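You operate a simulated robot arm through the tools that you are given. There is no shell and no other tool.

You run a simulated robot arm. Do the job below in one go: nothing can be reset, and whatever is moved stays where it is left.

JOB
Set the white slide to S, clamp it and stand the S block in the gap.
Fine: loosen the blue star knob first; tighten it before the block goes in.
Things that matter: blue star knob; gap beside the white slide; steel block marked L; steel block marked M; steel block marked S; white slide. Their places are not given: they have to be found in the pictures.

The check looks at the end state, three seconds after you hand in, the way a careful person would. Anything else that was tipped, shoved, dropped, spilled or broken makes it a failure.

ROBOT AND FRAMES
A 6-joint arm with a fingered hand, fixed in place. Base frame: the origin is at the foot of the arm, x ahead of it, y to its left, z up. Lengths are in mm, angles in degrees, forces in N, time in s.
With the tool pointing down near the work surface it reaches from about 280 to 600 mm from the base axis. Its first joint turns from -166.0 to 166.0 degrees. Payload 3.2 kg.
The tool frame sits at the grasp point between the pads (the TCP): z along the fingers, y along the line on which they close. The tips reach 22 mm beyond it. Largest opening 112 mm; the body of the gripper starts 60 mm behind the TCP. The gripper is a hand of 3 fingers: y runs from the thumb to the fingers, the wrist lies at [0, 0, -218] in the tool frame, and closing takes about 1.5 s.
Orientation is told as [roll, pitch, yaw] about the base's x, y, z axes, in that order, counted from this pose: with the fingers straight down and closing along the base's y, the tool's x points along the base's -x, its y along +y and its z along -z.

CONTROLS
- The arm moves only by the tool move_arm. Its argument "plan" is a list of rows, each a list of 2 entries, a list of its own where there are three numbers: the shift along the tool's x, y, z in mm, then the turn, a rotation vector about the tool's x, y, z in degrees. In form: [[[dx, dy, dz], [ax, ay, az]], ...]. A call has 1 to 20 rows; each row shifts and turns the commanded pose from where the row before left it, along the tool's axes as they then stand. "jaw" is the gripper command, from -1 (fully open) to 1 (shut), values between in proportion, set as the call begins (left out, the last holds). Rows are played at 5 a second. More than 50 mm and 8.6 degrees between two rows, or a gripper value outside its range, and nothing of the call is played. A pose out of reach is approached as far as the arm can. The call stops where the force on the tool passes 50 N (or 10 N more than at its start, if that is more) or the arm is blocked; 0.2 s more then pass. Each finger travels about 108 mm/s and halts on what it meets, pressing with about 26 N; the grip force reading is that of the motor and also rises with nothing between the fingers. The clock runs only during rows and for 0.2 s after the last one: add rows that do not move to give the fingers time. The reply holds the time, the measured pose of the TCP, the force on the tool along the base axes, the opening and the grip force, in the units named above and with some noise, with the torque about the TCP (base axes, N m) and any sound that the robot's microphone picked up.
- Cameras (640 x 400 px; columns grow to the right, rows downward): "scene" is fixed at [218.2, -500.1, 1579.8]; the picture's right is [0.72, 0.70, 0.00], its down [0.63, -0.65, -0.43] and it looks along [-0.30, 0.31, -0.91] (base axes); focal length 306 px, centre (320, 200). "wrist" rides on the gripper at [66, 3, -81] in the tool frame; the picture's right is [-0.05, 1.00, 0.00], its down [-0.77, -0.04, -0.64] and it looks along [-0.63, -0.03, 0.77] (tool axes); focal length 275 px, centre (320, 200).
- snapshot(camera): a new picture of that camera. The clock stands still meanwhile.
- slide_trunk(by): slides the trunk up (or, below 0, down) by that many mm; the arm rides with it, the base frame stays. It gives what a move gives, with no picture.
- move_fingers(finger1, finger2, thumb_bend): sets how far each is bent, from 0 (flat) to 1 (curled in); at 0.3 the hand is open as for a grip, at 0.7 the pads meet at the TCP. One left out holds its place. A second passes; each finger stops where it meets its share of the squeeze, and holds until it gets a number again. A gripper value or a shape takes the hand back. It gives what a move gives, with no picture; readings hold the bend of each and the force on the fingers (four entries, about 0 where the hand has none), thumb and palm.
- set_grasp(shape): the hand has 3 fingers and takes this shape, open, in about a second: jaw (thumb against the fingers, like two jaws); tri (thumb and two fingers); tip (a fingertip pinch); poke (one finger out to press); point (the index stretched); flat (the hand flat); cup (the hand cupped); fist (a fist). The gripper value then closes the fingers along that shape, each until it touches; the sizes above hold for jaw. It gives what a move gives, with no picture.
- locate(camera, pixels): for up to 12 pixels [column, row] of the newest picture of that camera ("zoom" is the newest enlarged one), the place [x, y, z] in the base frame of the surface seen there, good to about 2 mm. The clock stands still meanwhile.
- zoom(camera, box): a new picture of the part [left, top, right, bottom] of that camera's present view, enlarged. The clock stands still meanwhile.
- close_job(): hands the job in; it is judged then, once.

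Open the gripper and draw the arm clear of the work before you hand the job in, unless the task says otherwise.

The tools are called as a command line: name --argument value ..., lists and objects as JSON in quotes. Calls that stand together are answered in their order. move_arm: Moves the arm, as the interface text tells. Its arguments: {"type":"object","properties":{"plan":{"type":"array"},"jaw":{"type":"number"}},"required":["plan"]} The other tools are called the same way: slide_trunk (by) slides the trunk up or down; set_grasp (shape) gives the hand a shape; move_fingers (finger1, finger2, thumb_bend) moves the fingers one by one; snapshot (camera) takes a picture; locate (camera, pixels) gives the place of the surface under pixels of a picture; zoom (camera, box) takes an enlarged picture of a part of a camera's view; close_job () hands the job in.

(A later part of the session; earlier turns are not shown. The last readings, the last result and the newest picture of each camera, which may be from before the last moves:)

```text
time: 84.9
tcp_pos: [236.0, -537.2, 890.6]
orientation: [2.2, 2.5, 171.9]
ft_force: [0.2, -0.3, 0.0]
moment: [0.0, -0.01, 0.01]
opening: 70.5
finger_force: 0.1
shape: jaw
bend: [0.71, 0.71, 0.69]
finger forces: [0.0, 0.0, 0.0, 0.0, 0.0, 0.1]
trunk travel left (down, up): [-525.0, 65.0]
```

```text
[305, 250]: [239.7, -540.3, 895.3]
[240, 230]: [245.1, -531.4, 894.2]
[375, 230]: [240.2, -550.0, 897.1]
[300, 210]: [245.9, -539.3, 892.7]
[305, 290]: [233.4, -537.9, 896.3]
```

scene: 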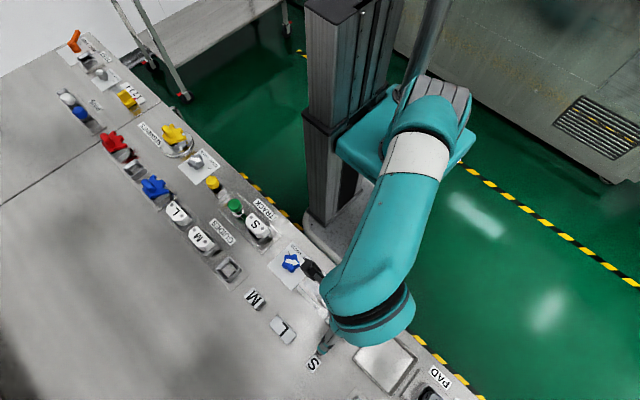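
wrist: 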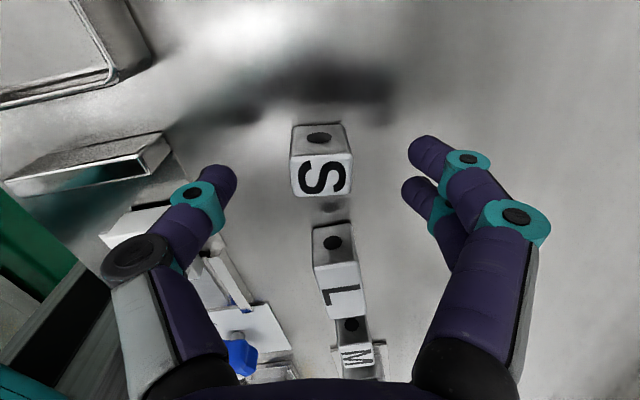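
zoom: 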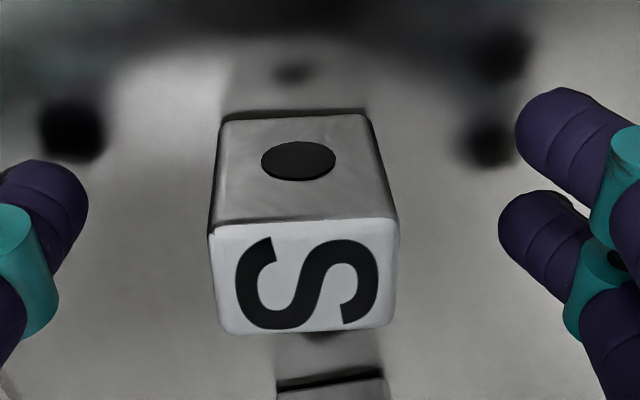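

Block is centred in the opening. I close in two stages and compare the two fingers' readings.

move_arm --plan '[[[0.5, 0, 0], [0, 0, 0]], [[0, 0, 0], [0, 0, 0]], [[0, 0, 0], [0, 0, 0]]]' --jaw 0.45

move_arm --plan '[[[0, 0, 0], [0, 0, 0]], [[0, 0, 0], [0, 0, 0]], [[0, 0, 0], [0, 0, 0]], [[0, 0, 0], [0, 0, 0]]]' --jaw 1

zoom --camera "wrist" --box '[220, 100, 440, 260]'

```text
time: 85.7
tcp_pos: [237.6, -536.6, 890.0]
orientation: [2.2, 2.7, 172.0]
ft_force: [-0.5, -0.7, 0.1]
moment: [-0.01, -0.03, -0.02]
opening: 31.3
finger_force: 0.1
shape: jaw
bend: [0.73, 0.73, 0.7]
finger forces: [0.0, 0.0, 0.1, 0.0, 0.1, 0.1]
trunk travel left (down, up): [-525.0, 65.0]
```

```text
time: 86.7
tcp_pos: [236.7, -537.0, 891.8]
orientation: [2.3, 2.6, 171.9]
ft_force: [0.0, 1.1, 0.6]
moment: [0.02, 0.05, 0.01]
opening: 16.9
finger_force: 25.6
shape: jaw
bend: [0.75, 0.72, 0.7]
finger forces: [7.6, 17.0, 0.0, 0.0, 23.2, 0.0]
trunk travel left (down, up): [-525.0, 65.0]
```

```text
2.50 times, centred on (330, 180) of wrist
```

zoom: 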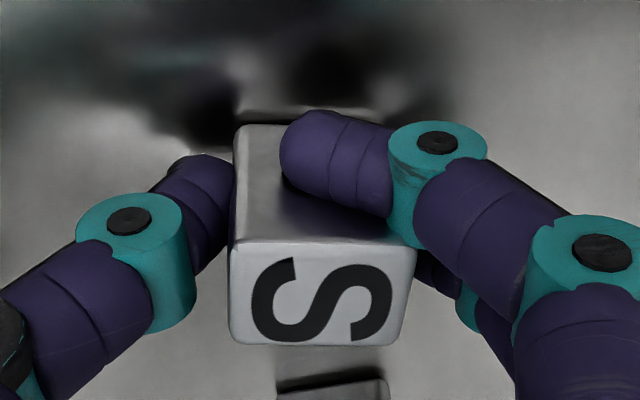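

The near finger wraps in front of the +x face. I locate points on it, the thumb and the block to correct the offset properly.

locate --camera "zoom" --pixels '[[330, 160], [300, 150], [330, 125], [330, 195], [260, 200], [250, 150], [320, 235], [320, 255], [320, 340], [205, 190], [190, 170], [440, 270]]'

```text
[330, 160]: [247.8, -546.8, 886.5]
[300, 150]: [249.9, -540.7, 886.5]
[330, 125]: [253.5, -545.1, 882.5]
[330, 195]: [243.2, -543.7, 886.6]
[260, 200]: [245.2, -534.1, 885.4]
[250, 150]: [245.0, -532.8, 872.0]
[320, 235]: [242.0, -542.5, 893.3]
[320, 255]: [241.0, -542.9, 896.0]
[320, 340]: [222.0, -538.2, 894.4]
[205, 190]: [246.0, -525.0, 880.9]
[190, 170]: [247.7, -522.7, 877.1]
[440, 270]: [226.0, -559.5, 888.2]
```

The finger pair is actually centred at ≈+2.5 (tool x), so the hand was ~7 mm too far in +x. I open again and re-measure the block.

move_arm --plan '[[[0, 0, 0], [0, 0, 0]], [[0, 0, 0], [0, 0, 0]], [[0, 0, 0], [0, 0, 0]], [[-3, 0, 0], [0, 0, 0]], [[-3, 0, 0], [0, 0, 0]], [[0, 0, 0], [0, 0, 0]]]' --jaw -0.25

zoom --camera "wrist" --box '[220, 100, 440, 260]'

locate --camera "zoom" --pixels '[[305, 220], [220, 200], [390, 200], [300, 180], [305, 260]]'

```text
time: 88.1
tcp_pos: [230.7, -536.2, 889.7]
orientation: [2.2, 2.7, 172.0]
ft_force: [0.0, -0.7, -0.5]
moment: [0.0, 0.0, -0.03]
opening: 69.8
finger_force: 0.0
shape: jaw
bend: [0.71, 0.71, 0.69]
finger forces: [0.0, 0.0, 0.1, 0.0, 0.1, 0.0]
trunk travel left (down, up): [-525.0, 65.0]
```

```text
2.50 times, centred on (330, 180) of wrist
```

zoom: 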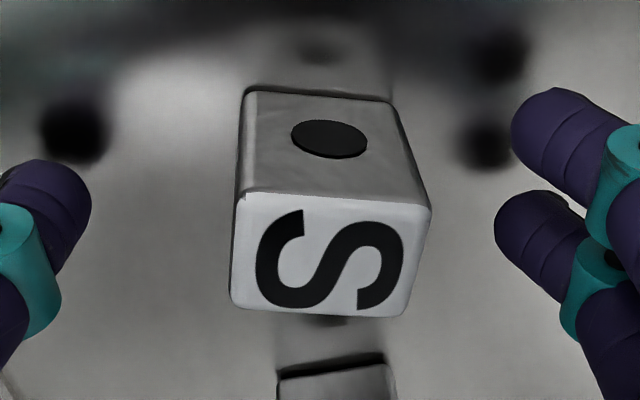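

```text
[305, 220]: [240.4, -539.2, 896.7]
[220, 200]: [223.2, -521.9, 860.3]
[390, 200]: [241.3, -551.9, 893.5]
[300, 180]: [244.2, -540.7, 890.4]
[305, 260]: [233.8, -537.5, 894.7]
```

The block is yawed a little further. Locating its top corners precisely.

locate --camera "zoom" --pixels '[[246, 200], [424, 213], [402, 310], [238, 302], [250, 198], [420, 211], [240, 250], [415, 260], [335, 206], [320, 310]]'

```text
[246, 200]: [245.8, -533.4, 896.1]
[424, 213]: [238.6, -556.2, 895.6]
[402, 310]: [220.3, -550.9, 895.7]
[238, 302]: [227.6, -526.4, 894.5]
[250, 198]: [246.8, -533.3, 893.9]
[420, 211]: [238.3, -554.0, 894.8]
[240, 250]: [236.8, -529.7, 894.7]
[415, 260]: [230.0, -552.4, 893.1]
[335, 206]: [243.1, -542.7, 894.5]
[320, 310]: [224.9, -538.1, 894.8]
```

Block centre ≈(233,-541.7), yaw ≈ −17.5°. I turn the hand to 162.5° and put the finger mid-plane on the block (TCP ≈(230.7,-541)).

move_arm --plan '[[[0, 0, 0], [0, 0, 4.8]], [[0, 0, 0], [0, 0, 4.7]], [[0.7, 2.3, 0], [0, 0, 0]], [[0.7, 2.3, 0], [0, 0, 0]], [[0, 0, 0], [0, 0, 0]], [[0, 0, 0], [0, 0, 0]]]'

zoom --camera "wrist" --box '[220, 100, 440, 260]'

locate --camera "zoom" --pixels '[[560, 110], [540, 130], [560, 150], [540, 205], [525, 230], [550, 240], [70, 190], [50, 180], [320, 200]]'

```text
time: 89.5
tcp_pos: [231.6, -541.4, 890.2]
orientation: [1.7, 2.9, 162.3]
ft_force: [0.9, -0.3, 0.5]
moment: [0.01, 0.03, 0.05]
opening: 69.8
finger_force: 0.1
shape: jaw
bend: [0.71, 0.71, 0.69]
finger forces: [0.0, 0.0, 0.1, 0.0, 0.0, 0.0]
trunk travel left (down, up): [-525.0, 65.0]
```

```text
2.50 times, centred on (330, 180) of wrist
```

zoom: 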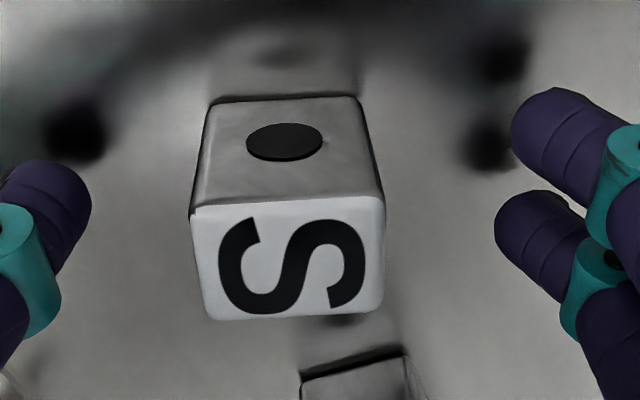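

```text
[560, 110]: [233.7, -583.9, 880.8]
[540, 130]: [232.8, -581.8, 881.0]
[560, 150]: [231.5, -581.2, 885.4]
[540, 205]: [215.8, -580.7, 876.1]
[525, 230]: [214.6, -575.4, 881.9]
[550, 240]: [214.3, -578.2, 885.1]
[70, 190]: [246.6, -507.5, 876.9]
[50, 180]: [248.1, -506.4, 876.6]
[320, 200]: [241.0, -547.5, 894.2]
```

Comparing image rows at finger height, the finger pair is still ≈3 mm too far +x of the block. I shift −3 mm along tool x and close only until nearly touching to check.

move_arm --plan '[[[-3, 0, 0], [0, 0, 0]], [[0, 0, 0], [0, 0, 0]], [[0, 0, 0], [0, 0, 0]], [[0, 0, 0], [0, 0, 0]]]' --jaw 0.45

zoom --camera "wrist" --box '[220, 100, 440, 260]'

```text
time: 90.5
tcp_pos: [228.1, -540.4, 890.1]
orientation: [1.7, 2.9, 162.3]
ft_force: [-0.1, -0.1, 0.2]
moment: [0.0, 0.0, 0.03]
opening: 31.3
finger_force: 0.1
shape: jaw
bend: [0.73, 0.73, 0.7]
finger forces: [0.0, 0.0, 0.0, 0.1, 0.0, 0.0]
trunk travel left (down, up): [-525.0, 65.0]
```

```text
2.50 times, centred on (330, 180) of wrist
```

zoom: 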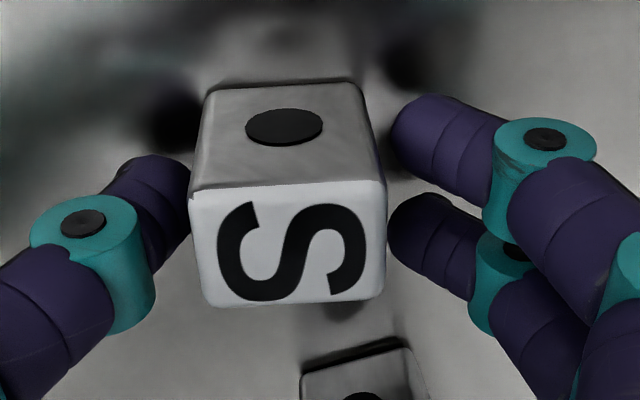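

The fingers are about to touch. I locate the near/far finger silhouettes against the block's side edges.

locate --camera "zoom" --pixels '[[415, 103], [402, 135], [402, 168], [415, 202], [398, 225], [410, 258], [378, 192], [372, 296], [180, 170], [178, 215], [196, 195], [208, 298]]'

```text
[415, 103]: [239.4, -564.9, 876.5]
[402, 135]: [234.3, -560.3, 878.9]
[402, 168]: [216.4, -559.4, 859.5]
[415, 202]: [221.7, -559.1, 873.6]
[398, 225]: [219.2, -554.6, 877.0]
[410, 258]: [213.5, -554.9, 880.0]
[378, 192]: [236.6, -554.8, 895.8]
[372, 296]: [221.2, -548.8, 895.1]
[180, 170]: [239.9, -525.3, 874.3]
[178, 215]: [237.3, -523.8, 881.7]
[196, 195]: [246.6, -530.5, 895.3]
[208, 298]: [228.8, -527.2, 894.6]
```

Projected on the tool x axis the fingers sit at +9 and −9.6 mm about the block's centre: symmetric. I squeeze.

move_arm --plan '[[[0, 0, 0], [0, 0, 0]], [[0, 0, 0], [0, 0, 0]], [[0, 0, 0], [0, 0, 0]], [[0, 0, 0], [0, 0, 0]]]' --jaw 1

zoom --camera "wrist" --box '[220, 100, 440, 260]'

```text
time: 91.5
tcp_pos: [228.8, -539.6, 889.9]
orientation: [1.7, 2.9, 162.4]
ft_force: [-0.3, -0.6, 0.4]
moment: [-0.02, 0.03, 0.04]
opening: 21.7
finger_force: 25.9
shape: jaw
bend: [0.73, 0.73, 0.7]
finger forces: [11.9, 10.7, 0.1, 0.0, 23.3, 0.0]
trunk travel left (down, up): [-525.0, 65.0]
```

```text
2.50 times, centred on (330, 180) of wrist
```

zoom: 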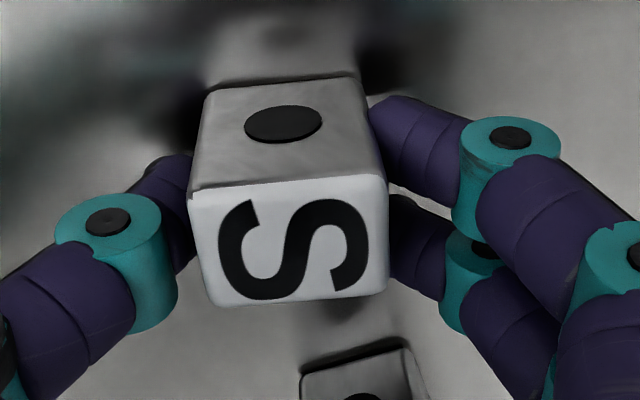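

A balanced grip (11.9/10.7 vs 23.3 N, opening 21.7) with both fingers flat on the face. I lift straight up with the trunk.

slide_trunk --by 60

snapshot --camera "wrist"

```text
time: 92.5
tcp_pos: [228.9, -539.3, 951.0]
orientation: [1.7, 2.9, 162.4]
ft_force: [-0.4, 0.2, -0.6]
moment: [0.01, 0.01, 0.0]
opening: 21.9
finger_force: 26.4
shape: jaw
bend: [0.73, 0.73, 0.7]
finger forces: [11.9, 10.7, 0.1, 0.1, 23.4, 0.0]
trunk travel left (down, up): [-585.0, 5.0]
```

```text
taken
```

wrist: 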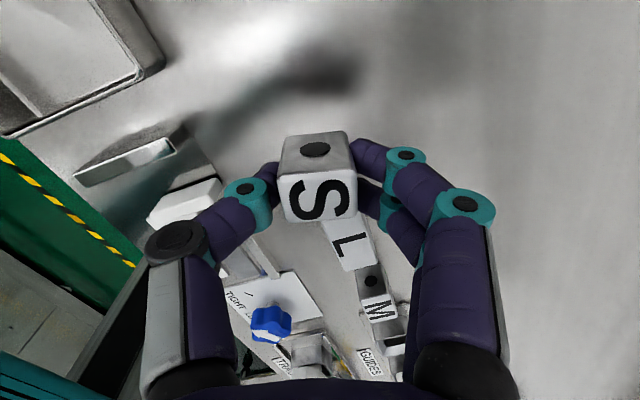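

Block lifted firmly. I locate the held block's top corners to know its exact pose in the hand.

zoom --camera "wrist" --box '[250, 110, 390, 240]'

```text
3.08 times, centred on (320, 175) of wrist
```

zoom: 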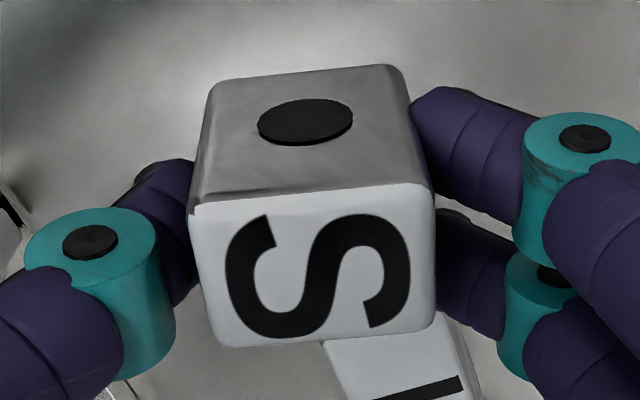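

Locating the block's corners in the hand.

locate --camera "zoom" --pixels '[[202, 214], [424, 194], [426, 318], [215, 338], [310, 206], [318, 330], [215, 95], [395, 78], [205, 270], [428, 250], [315, 270]]'

```text
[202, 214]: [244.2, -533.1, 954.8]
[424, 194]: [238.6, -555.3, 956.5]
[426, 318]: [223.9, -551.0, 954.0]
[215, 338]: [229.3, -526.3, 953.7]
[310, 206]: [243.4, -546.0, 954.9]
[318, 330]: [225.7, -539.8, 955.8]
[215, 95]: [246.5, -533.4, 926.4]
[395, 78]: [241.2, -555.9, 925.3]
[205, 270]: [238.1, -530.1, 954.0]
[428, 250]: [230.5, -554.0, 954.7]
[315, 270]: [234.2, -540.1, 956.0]
```

The block is held at tool offset ≈(+5.5, +0.5), nearly square. I rotate the hand about the vertical to yaw ≈178.4° and carry it at height to above the gap, with the block centre at ≈(229,-449).

move_arm --plan '[[[0, 0, 0], [0.27, 0.158, -5.32]], [[0, 0, 0], [0.27, 0.158, -5.32]], [[0, 0, 0], [0.27, 0.158, -5.32]], [[0, 0, 0], [0, 0, 0]], [[-2.64, -30, -1.02], [0, 0, 0]], [[-2.64, -30, -1.02], [0, 0, 0]], [[-2.64, -30, -1.02], [0, 0, 0]], [[0, 0, 0], [0, 0, 0]], [[0, 0, 0], [0, 0, 0]]]'

snapshot --camera "wrist"

zoom --camera "wrist" --box '[250, 110, 390, 240]'

```text
time: 94.5
tcp_pos: [224.0, -449.4, 949.2]
orientation: [1.8, 2.9, 178.5]
ft_force: [-0.4, 0.4, -1.7]
moment: [0.0, -0.01, 0.0]
opening: 21.4
finger_force: 25.7
shape: jaw
bend: [0.73, 0.73, 0.7]
finger forces: [13.0, 13.0, 0.1, 0.1, 23.2, 0.0]
trunk travel left (down, up): [-585.0, 5.0]
```

```text
taken
```

wrist: 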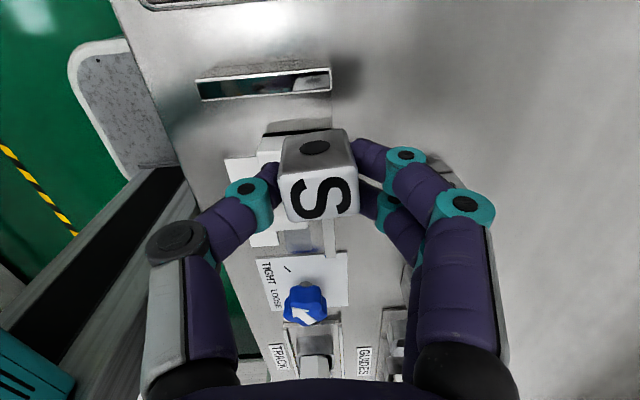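

```text
3.08 times, centred on (320, 175) of wrist
```

zoom: 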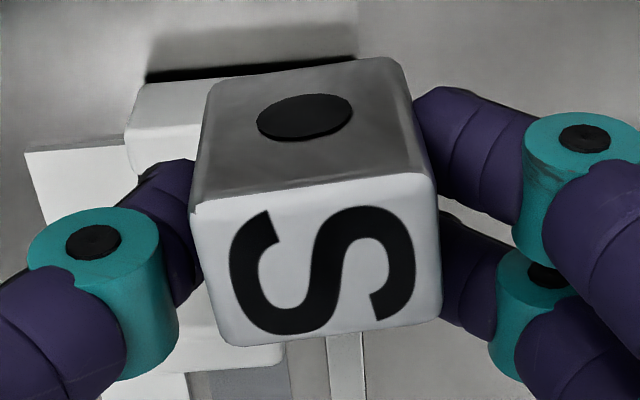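

The block has settled a bit rotated in the hand; I measure its corners again.

locate --camera "zoom" --pixels '[[200, 215], [428, 184], [432, 306], [225, 338], [310, 200], [328, 326], [215, 95], [395, 68], [212, 275], [432, 245], [320, 265]]'

zoom --camera "scene" --box '[315, 285, 375, 345]'

```text
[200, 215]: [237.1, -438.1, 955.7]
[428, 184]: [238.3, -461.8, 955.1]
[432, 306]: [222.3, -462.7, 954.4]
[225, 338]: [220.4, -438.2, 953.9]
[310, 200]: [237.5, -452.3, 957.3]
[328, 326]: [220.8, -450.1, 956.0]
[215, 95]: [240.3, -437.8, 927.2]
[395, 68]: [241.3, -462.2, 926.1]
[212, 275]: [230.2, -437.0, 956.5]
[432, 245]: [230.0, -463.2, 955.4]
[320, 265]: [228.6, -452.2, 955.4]
```

```text
6.67 times, centred on (345, 315) of scene
```

zoom: 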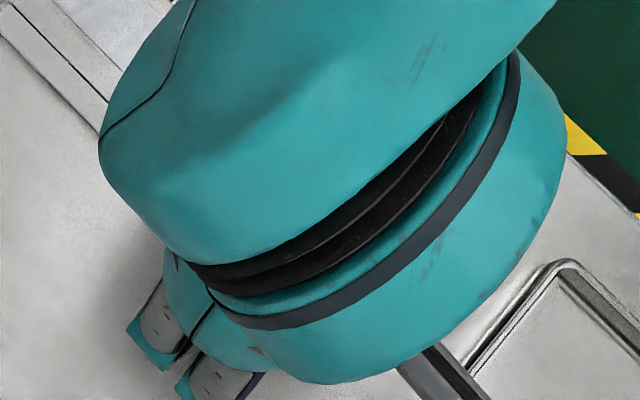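

The block's yaw is ≈+2.7°, centre ≈(229.5,-450). I rotate the hand −2.7° and lower 30 mm with the trunk, then check alignment with jaw and wall.

move_arm --plan '[[[0, 0, 0], [-0.137, -0.08, 2.69]], [[0, 0, 0], [0, 0, 0]], [[0, 0, 0], [0, 0, 0]]]'

slide_trunk --by -28

snapshot --camera "wrist"

zoom --camera "wrist" --box '[200, 60, 420, 240]'

```text
time: 95.3
tcp_pos: [223.4, -448.2, 949.6]
orientation: [1.7, 2.9, 175.7]
ft_force: [0.7, 0.6, -2.3]
moment: [0.02, 0.01, 0.02]
opening: 21.2
finger_force: 25.8
shape: jaw
bend: [0.73, 0.73, 0.7]
finger forces: [12.9, 13.1, 0.0, 0.0, 23.2, 0.0]
trunk travel left (down, up): [-585.0, 5.0]
```

```text
time: 96.0
tcp_pos: [223.1, -449.0, 921.2]
orientation: [1.7, 3.0, 175.7]
ft_force: [0.3, 0.4, -1.5]
moment: [-0.03, 0.01, -0.02]
opening: 21.1
finger_force: 25.9
shape: jaw
bend: [0.73, 0.73, 0.7]
finger forces: [13.0, 13.1, 0.1, 0.0, 23.2, 0.0]
trunk travel left (down, up): [-557.0, 33.0]
```

```text
taken
```

wrist: 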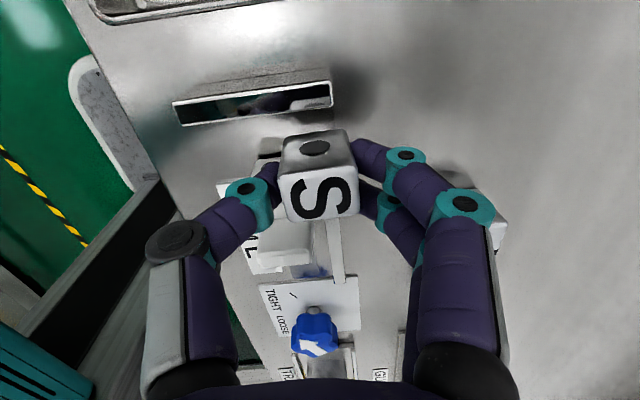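

```text
2.22 times, centred on (310, 150) of wrist
```

zoom: 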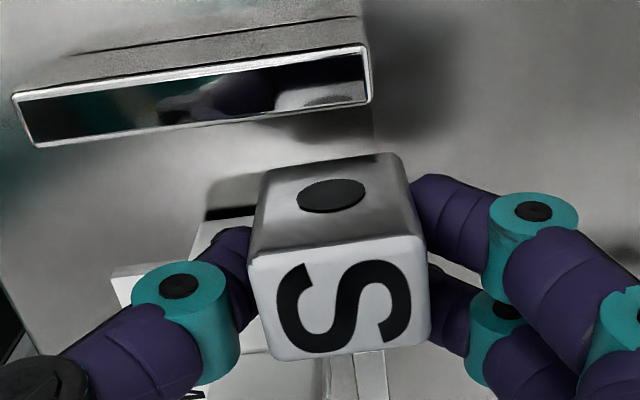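

Locating the wall's edges, the jaw and the block from this pose.

locate --camera "zoom" --pixels '[[200, 124], [300, 110], [368, 98], [365, 52], [200, 70], [255, 262], [420, 240], [425, 338], [275, 355], [270, 180], [400, 160], [215, 200]]'

locate --camera "zoom" --pixels '[[205, 225], [198, 250], [240, 205], [240, 190], [150, 285], [120, 275], [290, 150], [380, 130]]'

```text
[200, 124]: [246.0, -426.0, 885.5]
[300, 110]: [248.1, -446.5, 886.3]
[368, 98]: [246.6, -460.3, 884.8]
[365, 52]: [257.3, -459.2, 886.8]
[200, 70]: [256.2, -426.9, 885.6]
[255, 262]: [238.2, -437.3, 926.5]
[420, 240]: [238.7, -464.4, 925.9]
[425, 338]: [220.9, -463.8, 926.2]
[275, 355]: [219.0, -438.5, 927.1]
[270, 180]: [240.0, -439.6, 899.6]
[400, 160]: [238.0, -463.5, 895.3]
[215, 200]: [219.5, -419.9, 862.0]
```

```text
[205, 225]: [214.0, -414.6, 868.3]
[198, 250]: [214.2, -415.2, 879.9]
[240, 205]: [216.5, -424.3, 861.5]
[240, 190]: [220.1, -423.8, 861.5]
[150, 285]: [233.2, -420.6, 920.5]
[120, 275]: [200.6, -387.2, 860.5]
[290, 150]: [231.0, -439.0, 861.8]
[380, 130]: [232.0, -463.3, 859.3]
```

Gap reads 214–246 and the block 218.5–239.5, nicely centred. I shift 3 mm further +y, then lower 24 mm by trunk.

move_arm --plan '[[[0.5, -3, 0], [0, 0, 0]], [[0, 0, 0], [0, 0, 0]], [[0, 0, 0], [0, 0, 0]]]'

slide_trunk --by -14

slide_trunk --by -10

zoom --camera "wrist" --box '[200, 60, 420, 240]'

```text
time: 96.8
tcp_pos: [224.3, -446.8, 921.8]
orientation: [1.7, 3.0, 175.7]
ft_force: [-0.6, 0.0, -2.7]
moment: [-0.03, -0.04, 0.0]
opening: 21.3
finger_force: 25.9
shape: jaw
bend: [0.73, 0.73, 0.7]
finger forces: [13.0, 13.1, 0.1, 0.0, 23.1, 0.1]
trunk travel left (down, up): [-557.0, 33.0]
```

```text
time: 97.5
tcp_pos: [223.7, -446.6, 907.6]
orientation: [1.8, 3.1, 175.7]
ft_force: [-0.4, -0.7, 3.6]
moment: [-0.09, 0.05, 0.07]
opening: 21.0
finger_force: 26.2
shape: jaw
bend: [0.73, 0.73, 0.7]
finger forces: [12.8, 19.9, 0.0, 0.1, 24.0, 0.0]
trunk travel left (down, up): [-543.0, 47.0]
```

```text
time: 98.0
tcp_pos: [223.6, -448.4, 896.6]
orientation: [1.8, 2.9, 175.7]
ft_force: [-0.7, -7.1, -1.0]
moment: [-0.1, 0.03, 0.04]
opening: 21.2
finger_force: 26.0
shape: jaw
bend: [0.72, 0.73, 0.71]
finger forces: [16.0, 13.9, 0.0, 0.0, 21.0, 0.0]
trunk travel left (down, up): [-533.0, 57.0]
```

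```text
2.22 times, centred on (310, 150) of wrist
```

zoom: 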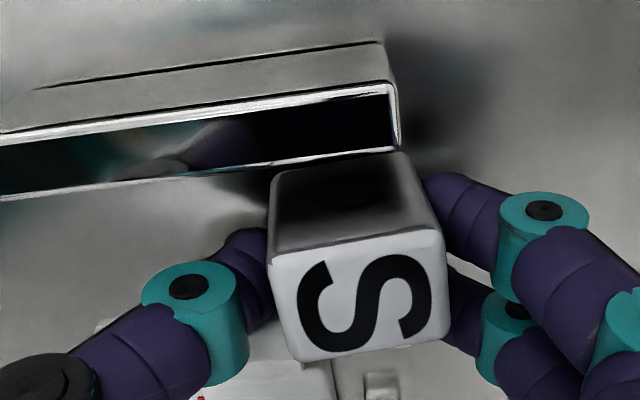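

A −7 N push in y means the far finger is rubbing the jaw's end, and the block turned slightly in the hand. I back off 3 mm in −y and re-measure.

move_arm --plan '[[[0, 3, 0], [0, 0, 0]], [[0, 0, 0], [0, 0, 0]], [[0, 0, 0], [0, 0, 0]]]'

zoom --camera "wrist" --box '[200, 60, 420, 240]'

locate --camera "zoom" --pixels '[[280, 262], [435, 235], [440, 330], [300, 355], [390, 145], [275, 160], [280, 200], [400, 165], [360, 250], [370, 340]]'

```text
time: 98.8
tcp_pos: [224.1, -449.2, 897.3]
orientation: [1.7, 2.8, 175.7]
ft_force: [-0.2, 0.0, -2.2]
moment: [0.01, -0.01, -0.03]
opening: 20.9
finger_force: 26.0
shape: jaw
bend: [0.72, 0.73, 0.7]
finger forces: [13.9, 12.7, 0.1, 0.0, 24.5, 0.0]
trunk travel left (down, up): [-533.0, 57.0]
```

```text
2.22 times, centred on (310, 150) of wrist
```

zoom: 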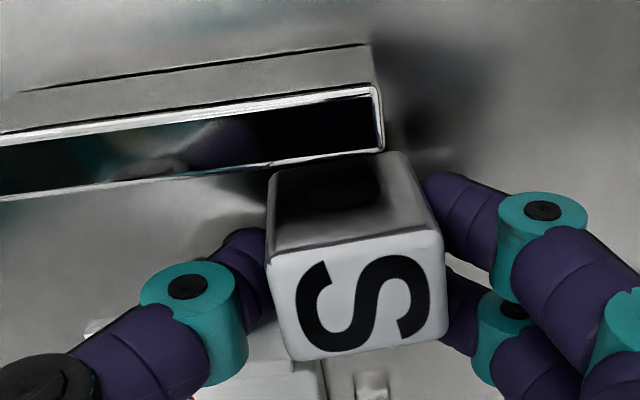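

```text
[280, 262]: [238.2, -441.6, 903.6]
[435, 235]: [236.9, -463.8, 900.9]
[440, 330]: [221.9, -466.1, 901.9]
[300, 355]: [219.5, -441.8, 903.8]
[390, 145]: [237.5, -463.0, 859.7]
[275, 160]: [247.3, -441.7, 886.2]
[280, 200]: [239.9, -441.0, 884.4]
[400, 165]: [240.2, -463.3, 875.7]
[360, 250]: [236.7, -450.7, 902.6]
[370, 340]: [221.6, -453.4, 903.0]
```

Load cleared. I lower in small steps toward the gap floor, watching the vertical force.

move_arm --plan '[[[0, 0, 1.5], [0, 0, 0]], [[0, 0, 1.5], [0, 0, 0]], [[0, 0, 0], [0, 0, 0]]]'

move_arm --plan '[[[0, 0, 1.5], [0, 0, 0]], [[0, 0, 0], [0, 0, 0]]]'

```text
time: 99.6
tcp_pos: [223.0, -448.5, 894.4]
orientation: [1.8, 2.9, 175.7]
ft_force: [-0.3, -0.3, -1.0]
moment: [-0.02, 0.05, -0.01]
opening: 21.3
finger_force: 26.2
shape: jaw
bend: [0.72, 0.73, 0.7]
finger forces: [13.9, 12.8, 0.0, 0.0, 24.5, 0.1]
trunk travel left (down, up): [-533.0, 57.0]
```

```text
time: 100.2
tcp_pos: [224.0, -450.3, 893.7]
orientation: [1.8, 3.0, 175.7]
ft_force: [-0.3, 0.3, -1.5]
moment: [0.04, 0.0, -0.03]
opening: 21.0
finger_force: 26.6
shape: jaw
bend: [0.72, 0.73, 0.7]
finger forces: [13.9, 12.9, 0.0, 0.0, 24.6, 0.0]
trunk travel left (down, up): [-533.0, 57.0]
```

No floor contact yet (Fz ≈ −1.5 N); continuing down 1 mm at a time.

move_arm --plan '[[[0, 0, 1], [0, 0, 0]], [[0, 0, 0], [0, 0, 0]]]'

move_arm --plan '[[[0, 0, 1], [0, 0, 0]], [[0, 0, 0], [0, 0, 0]]]'

move_arm --plan '[[[0, 0, 1], [0, 0, 0]], [[0, 0, 0], [0, 0, 0]]]'

```text
time: 100.8
tcp_pos: [223.8, -450.8, 892.8]
orientation: [1.7, 3.0, 175.7]
ft_force: [-0.4, -0.1, -1.9]
moment: [0.02, -0.02, -0.01]
opening: 20.7
finger_force: 26.1
shape: jaw
bend: [0.72, 0.73, 0.7]
finger forces: [13.9, 12.7, 0.0, 0.0, 24.6, 0.0]
trunk travel left (down, up): [-533.0, 57.0]
```

```text
time: 101.4
tcp_pos: [223.7, -451.9, 892.1]
orientation: [1.8, 3.1, 175.7]
ft_force: [0.4, -4.5, 1.5]
moment: [-0.07, 0.02, 0.05]
opening: 19.9
finger_force: 26.0
shape: jaw
bend: [0.72, 0.74, 0.71]
finger forces: [16.0, 11.8, 0.0, 0.1, 21.8, 0.0]
trunk travel left (down, up): [-533.0, 57.0]
```

```text
time: 102.0
tcp_pos: [223.7, -450.7, 890.5]
orientation: [1.8, 3.0, 175.7]
ft_force: [0.4, -8.2, 8.7]
moment: [-0.24, -0.01, 0.09]
opening: 20.7
finger_force: 25.9
shape: jaw
bend: [0.72, 0.74, 0.71]
finger forces: [16.7, 15.0, 0.0, 0.0, 21.3, 0.1]
trunk travel left (down, up): [-533.0, 57.0]
```

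Contact now: Fz +8.7 N. I look before releasing.

snapshot --camera "wrist"

zoom --camera "wrist" --box '[200, 60, 420, 240]'

locate --camera "zoom" --pixels '[[280, 262], [435, 235], [440, 330], [300, 355], [360, 250], [370, 340], [290, 310], [440, 280], [275, 215], [410, 190]]'

```text
taken
```

wrist: 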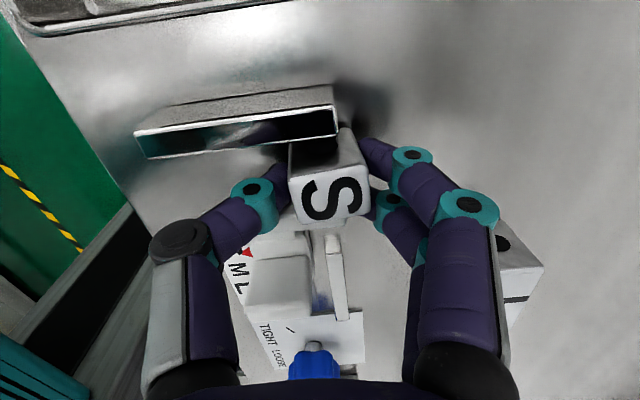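

```text
2.22 times, centred on (310, 150) of wrist
```

zoom: 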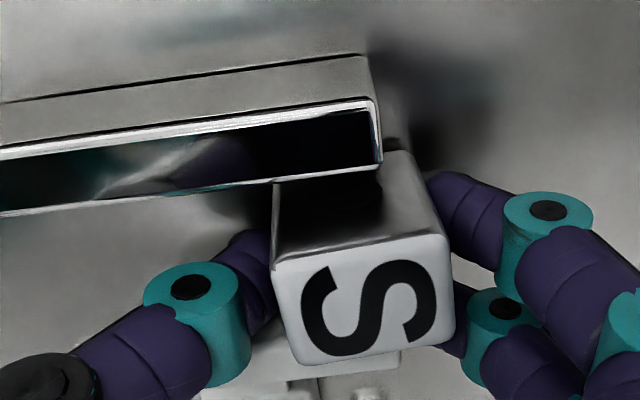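

```text
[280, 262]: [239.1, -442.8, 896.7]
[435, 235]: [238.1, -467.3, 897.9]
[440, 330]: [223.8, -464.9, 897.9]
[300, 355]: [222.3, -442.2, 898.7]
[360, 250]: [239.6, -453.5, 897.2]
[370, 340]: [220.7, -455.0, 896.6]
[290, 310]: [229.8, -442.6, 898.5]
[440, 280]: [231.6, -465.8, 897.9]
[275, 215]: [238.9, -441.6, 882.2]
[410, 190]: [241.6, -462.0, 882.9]
```

The block's top corners are all at z≈897–898, flat on the gap floor, x≈220–241 between jaw and wall. I release gently in stages.

move_arm --plan '[[[0, 0, 0], [0, 0, 0]], [[0, 0, 0], [0, 0, 0]]]' --jaw 0.5

move_arm --plan '[[[0, 0, 0], [0, 0, 0]], [[0, 0, 0], [0, 0, 0]], [[0, 0, 0], [0, 0, 0]]]' --jaw 0.0

snapshot --camera "wrist"

zoom --camera "wrist" --box '[200, 60, 420, 240]'

```text
time: 102.6
tcp_pos: [223.5, -447.7, 889.2]
orientation: [1.6, 2.8, 175.7]
ft_force: [0.2, 0.5, 0.9]
moment: [-0.02, 0.02, -0.01]
opening: 28.1
finger_force: 0.2
shape: jaw
bend: [0.73, 0.73, 0.7]
finger forces: [0.0, 0.1, 0.1, 0.0, 0.0, 0.0]
trunk travel left (down, up): [-533.0, 57.0]
```

```text
time: 103.4
tcp_pos: [223.8, -448.8, 890.2]
orientation: [1.7, 3.0, 175.7]
ft_force: [-0.4, 0.0, 0.5]
moment: [-0.02, 0.0, -0.01]
opening: 55.2
finger_force: 0.0
shape: jaw
bend: [0.73, 0.73, 0.7]
finger forces: [0.1, 0.0, 0.0, 0.0, 0.0, 0.0]
trunk travel left (down, up): [-533.0, 57.0]
```

```text
taken
```

wrist: 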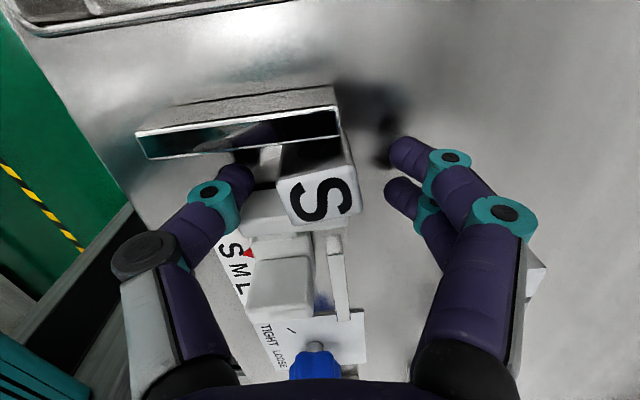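

```text
2.22 times, centred on (310, 150) of wrist
```

zoom: 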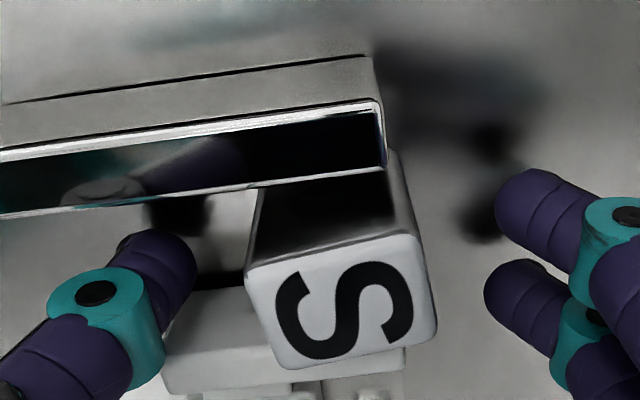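

The block stands free. I lift the hand straight up with the trunk and inspect.

slide_trunk --by 55

snapshot --camera "wrist"

zoom --camera "wrist" --box '[230, 50, 400, 200]'

```text
time: 104.4
tcp_pos: [224.3, -448.7, 945.6]
orientation: [1.7, 2.9, 175.7]
ft_force: [0.2, 0.2, 0.1]
moment: [-0.01, 0.02, -0.02]
opening: 55.2
finger_force: 0.0
shape: jaw
bend: [0.73, 0.73, 0.7]
finger forces: [0.0, 0.1, 0.0, 0.0, 0.0, 0.0]
trunk travel left (down, up): [-588.0, 2.0]
```

```text
taken
```

wrist: 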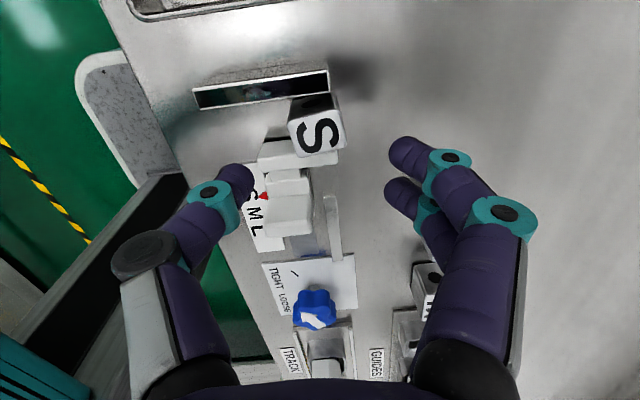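

```text
2.67 times, centred on (315, 125) of wrist
```

zoom: 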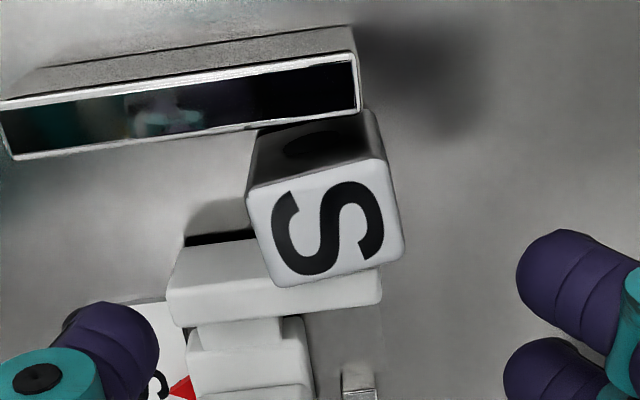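

Block S stands at the −y end of the gap, slightly yawed. I move the hand aside to inspect it from the scene camera.

move_arm --plan '[[[-26, 6, -1], [0, 0, 0]], [[-26, 6, -1], [0, 0, 0]], [[-26, 6, -1], [0, 0, 0]], [[-26, 6, -1], [0, 0, 0]], [[0, 0, 0], [0, 0, 0]]]'

zoom --camera "scene" --box '[315, 290, 365, 340]'

snapshot --camera "scene"

```text
time: 105.6
tcp_pos: [117.3, -466.8, 944.3]
orientation: [1.7, 2.9, 175.9]
ft_force: [-0.8, 0.4, 0.3]
moment: [-0.02, 0.02, 0.01]
opening: 55.2
finger_force: 0.1
shape: jaw
bend: [0.73, 0.73, 0.7]
finger forces: [0.0, 0.1, 0.0, 0.0, 0.0, 0.0]
trunk travel left (down, up): [-588.0, 2.0]
```

```text
8.00 times, centred on (340, 315) of scene
```

zoom: 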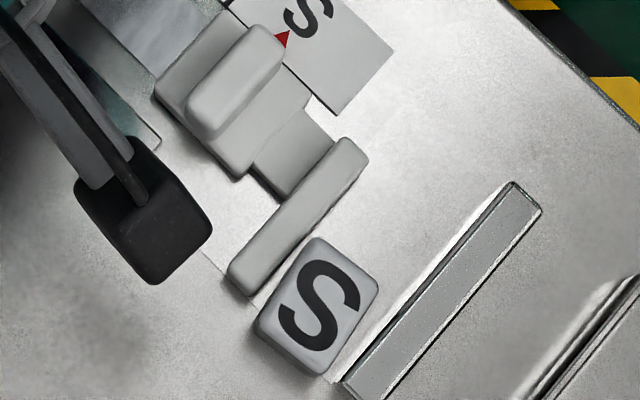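

```text
taken
```

scene: 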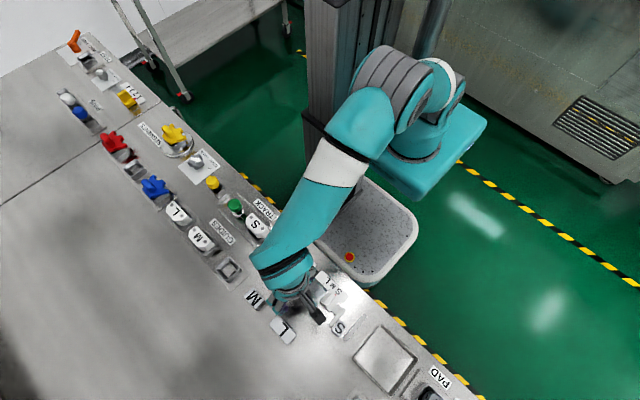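

Block S is in the mouth of the gap but should sit deeper. I locate its corners and the jaw/wall ends.

locate --camera "zoom" --pixels '[[316, 243], [373, 278], [325, 362], [263, 325], [320, 300], [235, 278], [360, 155], [345, 385], [250, 300], [295, 225], [365, 360], [515, 188]]'

```text
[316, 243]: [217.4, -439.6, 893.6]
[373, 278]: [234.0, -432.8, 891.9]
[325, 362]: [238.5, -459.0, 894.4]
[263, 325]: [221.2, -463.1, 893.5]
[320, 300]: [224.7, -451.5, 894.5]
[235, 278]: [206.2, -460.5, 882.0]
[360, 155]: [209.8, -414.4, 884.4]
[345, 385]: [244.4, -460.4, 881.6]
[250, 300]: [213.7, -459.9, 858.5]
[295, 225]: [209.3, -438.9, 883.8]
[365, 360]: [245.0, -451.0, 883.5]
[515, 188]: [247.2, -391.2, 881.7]
```

The block centre is ≈(228,-449), yaw ≈+10°, just inside the mouth. I'd like it straighter and deeper, so I raise the hand and look at the 'poke' shape (one narrow finger that fits in the gap).

move_arm --plan '[[[0, 0, -25], [0, 0, 0]], [[0, 0, -25], [0, 0, 0]], [[0, 0, 0], [0, 0, 0]]]'

set_grasp --shape "poke"

snapshot --camera "wrist"

```text
time: 106.4
tcp_pos: [114.7, -463.9, 994.0]
orientation: [1.7, 2.8, 175.7]
ft_force: [-0.5, 0.2, -0.7]
moment: [-0.02, 0.0, 0.01]
opening: 55.7
finger_force: 0.1
shape: jaw
bend: [0.73, 0.73, 0.7]
finger forces: [0.0, 0.0, 0.1, 0.1, 0.0, 0.0]
trunk travel left (down, up): [-588.0, 2.0]
```

```text
time: 107.3
tcp_pos: [113.9, -463.2, 993.7]
orientation: [1.7, 3.1, 175.8]
ft_force: [-0.1, -0.4, 0.0]
moment: [0.01, -0.03, -0.02]
opening: 0.1
finger_force: 0.0
shape: poke
bend: [1.0, 1.0, 0.46]
finger forces: [0.1, 0.1, 0.0, 0.0, 0.0, 0.0]
trunk travel left (down, up): [-588.0, 2.0]
```

```text
taken
```

wrist: 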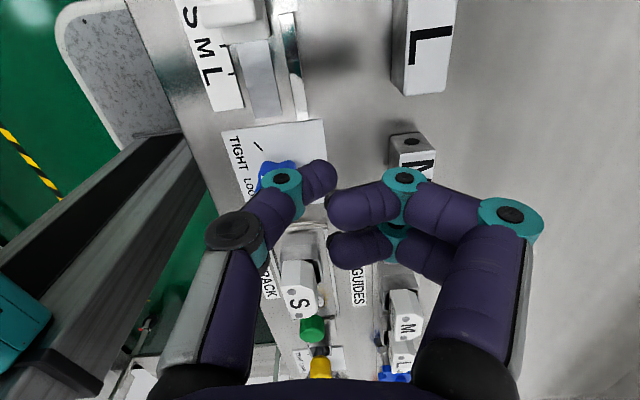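

In 'poke' it's the thumb that is out. I try 'point' (index stretched), which would sit on the −y side and push +y naturally.

set_grasp --shape "point"

snapshot --camera "wrist"

```text
time: 108.2
tcp_pos: [114.3, -464.1, 994.0]
orientation: [1.7, 2.9, 175.7]
ft_force: [-0.4, 0.0, -0.1]
moment: [0.0, -0.01, 0.0]
opening: 0.2
finger_force: 0.0
shape: point
bend: [0.27, 1.0, 0.5]
finger forces: [0.1, 0.0, 0.0, 0.1, 0.0, 0.0]
trunk travel left (down, up): [-588.0, 2.0]
```

```text
taken
```

wrist: 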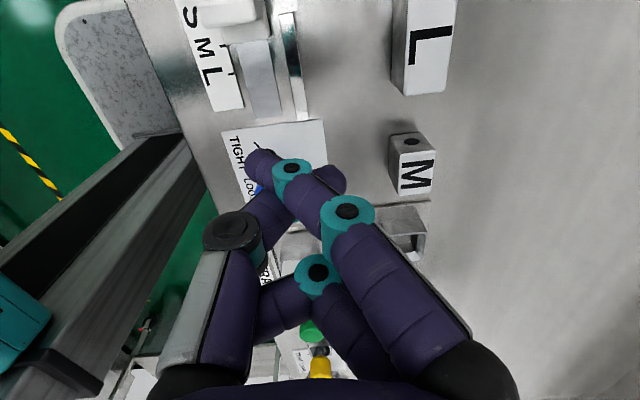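

The stretched index leans across toward the thumb side, not ideal. I instead set the fingers individually: finger 1 as in a grip (0.72), finger 2 curled away, thumb open.

set_grasp --shape "jaw"

move_fingers --finger1 0.7 --finger2 1.0 --thumb_bend 0.3

snapshot --camera "wrist"

```text
time: 109.1
tcp_pos: [115.5, -463.6, 994.9]
orientation: [1.7, 3.0, 175.8]
ft_force: [0.6, 0.7, 0.9]
moment: [0.0, 0.02, 0.03]
opening: 80.1
finger_force: 0.0
shape: jaw
bend: [0.3, 0.79, 0.3]
finger forces: [0.0, 0.0, 0.0, 0.0, 0.0, 0.0]
trunk travel left (down, up): [-588.0, 2.0]
```

```text
time: 110.1
tcp_pos: [114.8, -463.4, 993.3]
orientation: [1.7, 2.9, 175.7]
ft_force: [0.6, -0.2, 0.8]
moment: [-0.01, 0.02, 0.04]
opening: 46.9
finger_force: 0.1
shape: fingers
bend: [0.7, 0.88, 0.3]
finger forces: [0.1, 0.1, 0.1, 0.1, 0.0, 0.0]
trunk travel left (down, up): [-588.0, 2.0]
```

```text
taken
```

wrist: 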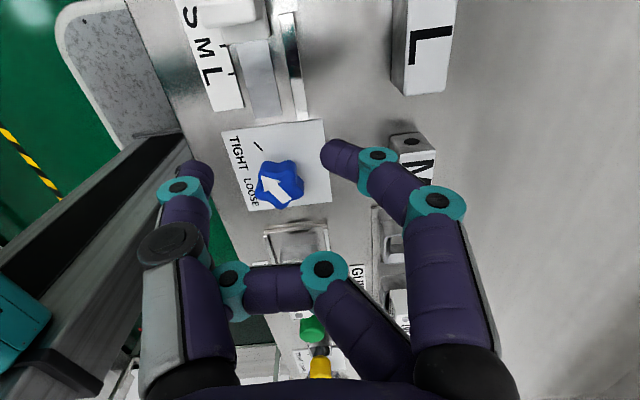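

Finger 1 stands out alone. I locate its tip, the curled finger 2 and the thumb.

move_fingers --thumb_bend 0.3

snapshot --camera "wrist"

locate --camera "wrist" --pixels '[[335, 148], [340, 165], [350, 160], [375, 175], [410, 190], [230, 275], [235, 300], [280, 290], [190, 172], [205, 175], [185, 190]]'

```text
time: 111.1
tcp_pos: [114.2, -464.0, 994.0]
orientation: [1.7, 3.0, 175.6]
ft_force: [-0.1, 0.4, 1.3]
moment: [-0.02, 0.01, 0.01]
opening: 47.0
finger_force: 0.1
shape: fingers
bend: [0.7, 0.88, 0.3]
finger forces: [0.0, 0.1, 0.0, 0.0, 0.0, 0.0]
trunk travel left (down, up): [-588.0, 2.0]
```

```text
taken
```

wrist: 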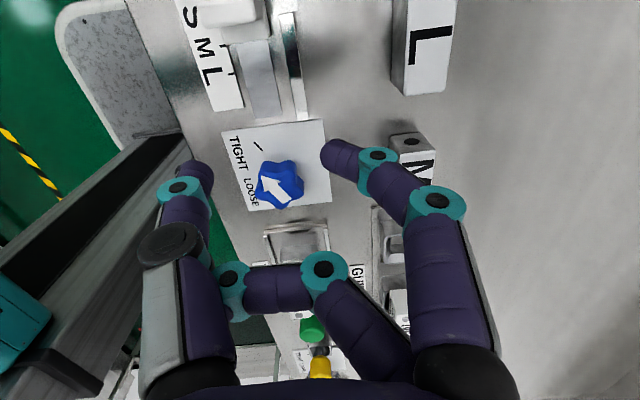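

```text
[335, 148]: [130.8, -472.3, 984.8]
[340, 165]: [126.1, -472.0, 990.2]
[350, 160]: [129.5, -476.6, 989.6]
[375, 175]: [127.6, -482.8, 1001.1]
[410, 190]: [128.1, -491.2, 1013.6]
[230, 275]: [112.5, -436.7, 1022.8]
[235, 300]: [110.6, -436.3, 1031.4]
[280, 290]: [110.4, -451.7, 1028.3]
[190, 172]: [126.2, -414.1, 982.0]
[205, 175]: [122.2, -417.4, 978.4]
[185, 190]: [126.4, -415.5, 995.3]
```

Finger 1's tip is ~20 mm below the TCP at tool (+12,+6), finger 2 is well up. The thumb tip is equally low, so I flatten the thumb outward and check its height.

move_fingers --thumb_bend 0.0

snapshot --camera "wrist"

locate --camera "wrist" --pixels '[[150, 180], [140, 190], [130, 200], [160, 200], [170, 240], [130, 240]]'

```text
time: 112.1
tcp_pos: [114.4, -463.2, 994.8]
orientation: [1.7, 3.1, 175.7]
ft_force: [0.2, 0.2, 0.7]
moment: [-0.01, 0.02, 0.02]
opening: 63.0
finger_force: 0.0
shape: fingers
bend: [0.7, 0.86, 0.18]
finger forces: [0.0, 0.0, 0.0, 0.1, 0.1, 0.0]
trunk travel left (down, up): [-588.0, 2.0]
```

```text
taken
```

wrist: 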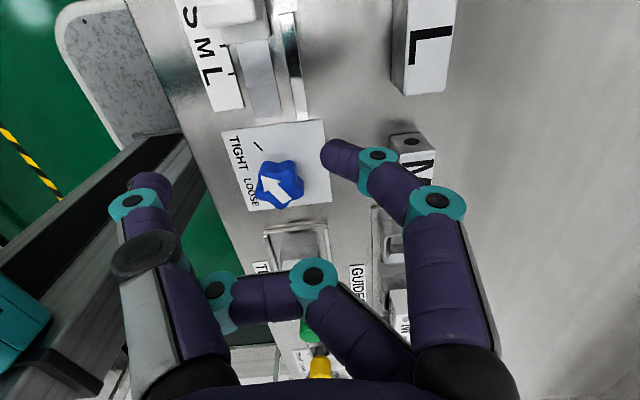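

```text
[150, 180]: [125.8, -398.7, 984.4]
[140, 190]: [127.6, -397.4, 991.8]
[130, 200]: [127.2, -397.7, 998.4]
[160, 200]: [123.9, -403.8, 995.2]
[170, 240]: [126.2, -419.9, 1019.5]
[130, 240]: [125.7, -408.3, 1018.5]
```

The thumb is still opening; I give it another second and check the final position.

move_fingers --thumb_bend 0.0

snapshot --camera "wrist"

locate --camera "wrist" --pixels '[[118, 187], [108, 197], [125, 195], [100, 215], [335, 148], [330, 158], [345, 148], [340, 172]]'

```text
time: 113.1
tcp_pos: [115.4, -463.3, 993.8]
orientation: [1.7, 2.9, 175.7]
ft_force: [0.2, 0.4, 0.2]
moment: [0.03, 0.0, -0.01]
opening: 62.8
finger_force: 0.0
shape: fingers
bend: [0.7, 0.86, 0.18]
finger forces: [0.0, 0.1, 0.0, 0.0, 0.1, 0.0]
trunk travel left (down, up): [-588.0, 2.0]
```

```text
taken
```

wrist: 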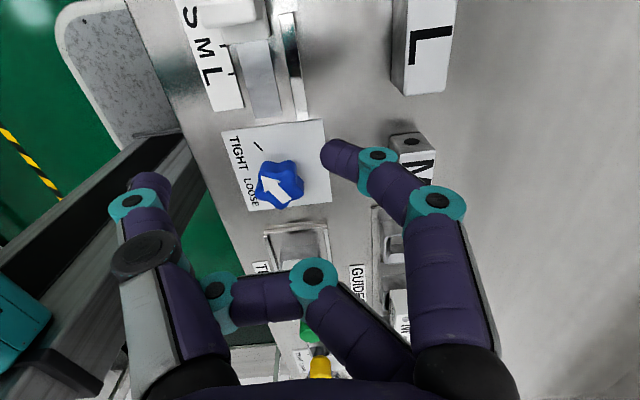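

```text
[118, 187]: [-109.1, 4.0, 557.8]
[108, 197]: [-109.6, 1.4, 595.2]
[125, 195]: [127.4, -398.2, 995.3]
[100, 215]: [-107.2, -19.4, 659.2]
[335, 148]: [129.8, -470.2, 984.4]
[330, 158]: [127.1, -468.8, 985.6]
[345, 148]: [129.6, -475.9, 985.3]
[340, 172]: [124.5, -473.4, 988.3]
```

The thumb stops there, ~17 mm below TCP. I'll tilt the hand 12° so the thumb rises clear, leaving finger 1 as the lowest point. First move to (213,-480), z≈935, then tilt.

move_arm --plan '[[[33, 3.1, 0], [0, 0, 0]], [[33, 3.1, 0], [0, 0, 0]], [[32.6, 3.1, 0], [0, 0, 0]], [[0, 0, 28], [0, 0, 0]], [[0, 0, 28], [0, 0, 0]], [[0, 0, 0], [6, 0, 0]], [[0, 0, 0], [6, 0, 0]], [[0, 0, 0], [0, 0, 0]]]'

snapshot --camera "wrist"

locate --camera "wrist" --pixels '[[335, 148], [330, 158], [345, 148], [340, 172], [150, 180], [155, 200]]'

```text
time: 114.9
tcp_pos: [217.4, -482.3, 944.7]
orientation: [-10.3, 2.9, 175.7]
ft_force: [0.4, 0.0, 0.5]
moment: [0.03, -0.03, 0.01]
opening: 63.3
finger_force: 0.0
shape: fingers
bend: [0.7, 0.86, 0.18]
finger forces: [0.0, 0.1, 0.0, 0.1, 0.1, 0.1]
trunk travel left (down, up): [-588.0, 2.0]
```

```text
taken
```

wrist: 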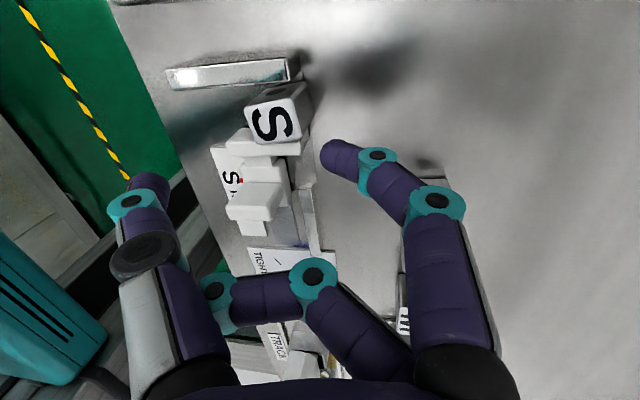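

```text
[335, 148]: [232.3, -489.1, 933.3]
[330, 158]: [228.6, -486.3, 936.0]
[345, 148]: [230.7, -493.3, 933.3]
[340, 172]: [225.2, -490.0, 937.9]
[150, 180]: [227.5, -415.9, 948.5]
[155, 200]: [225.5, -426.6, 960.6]
```

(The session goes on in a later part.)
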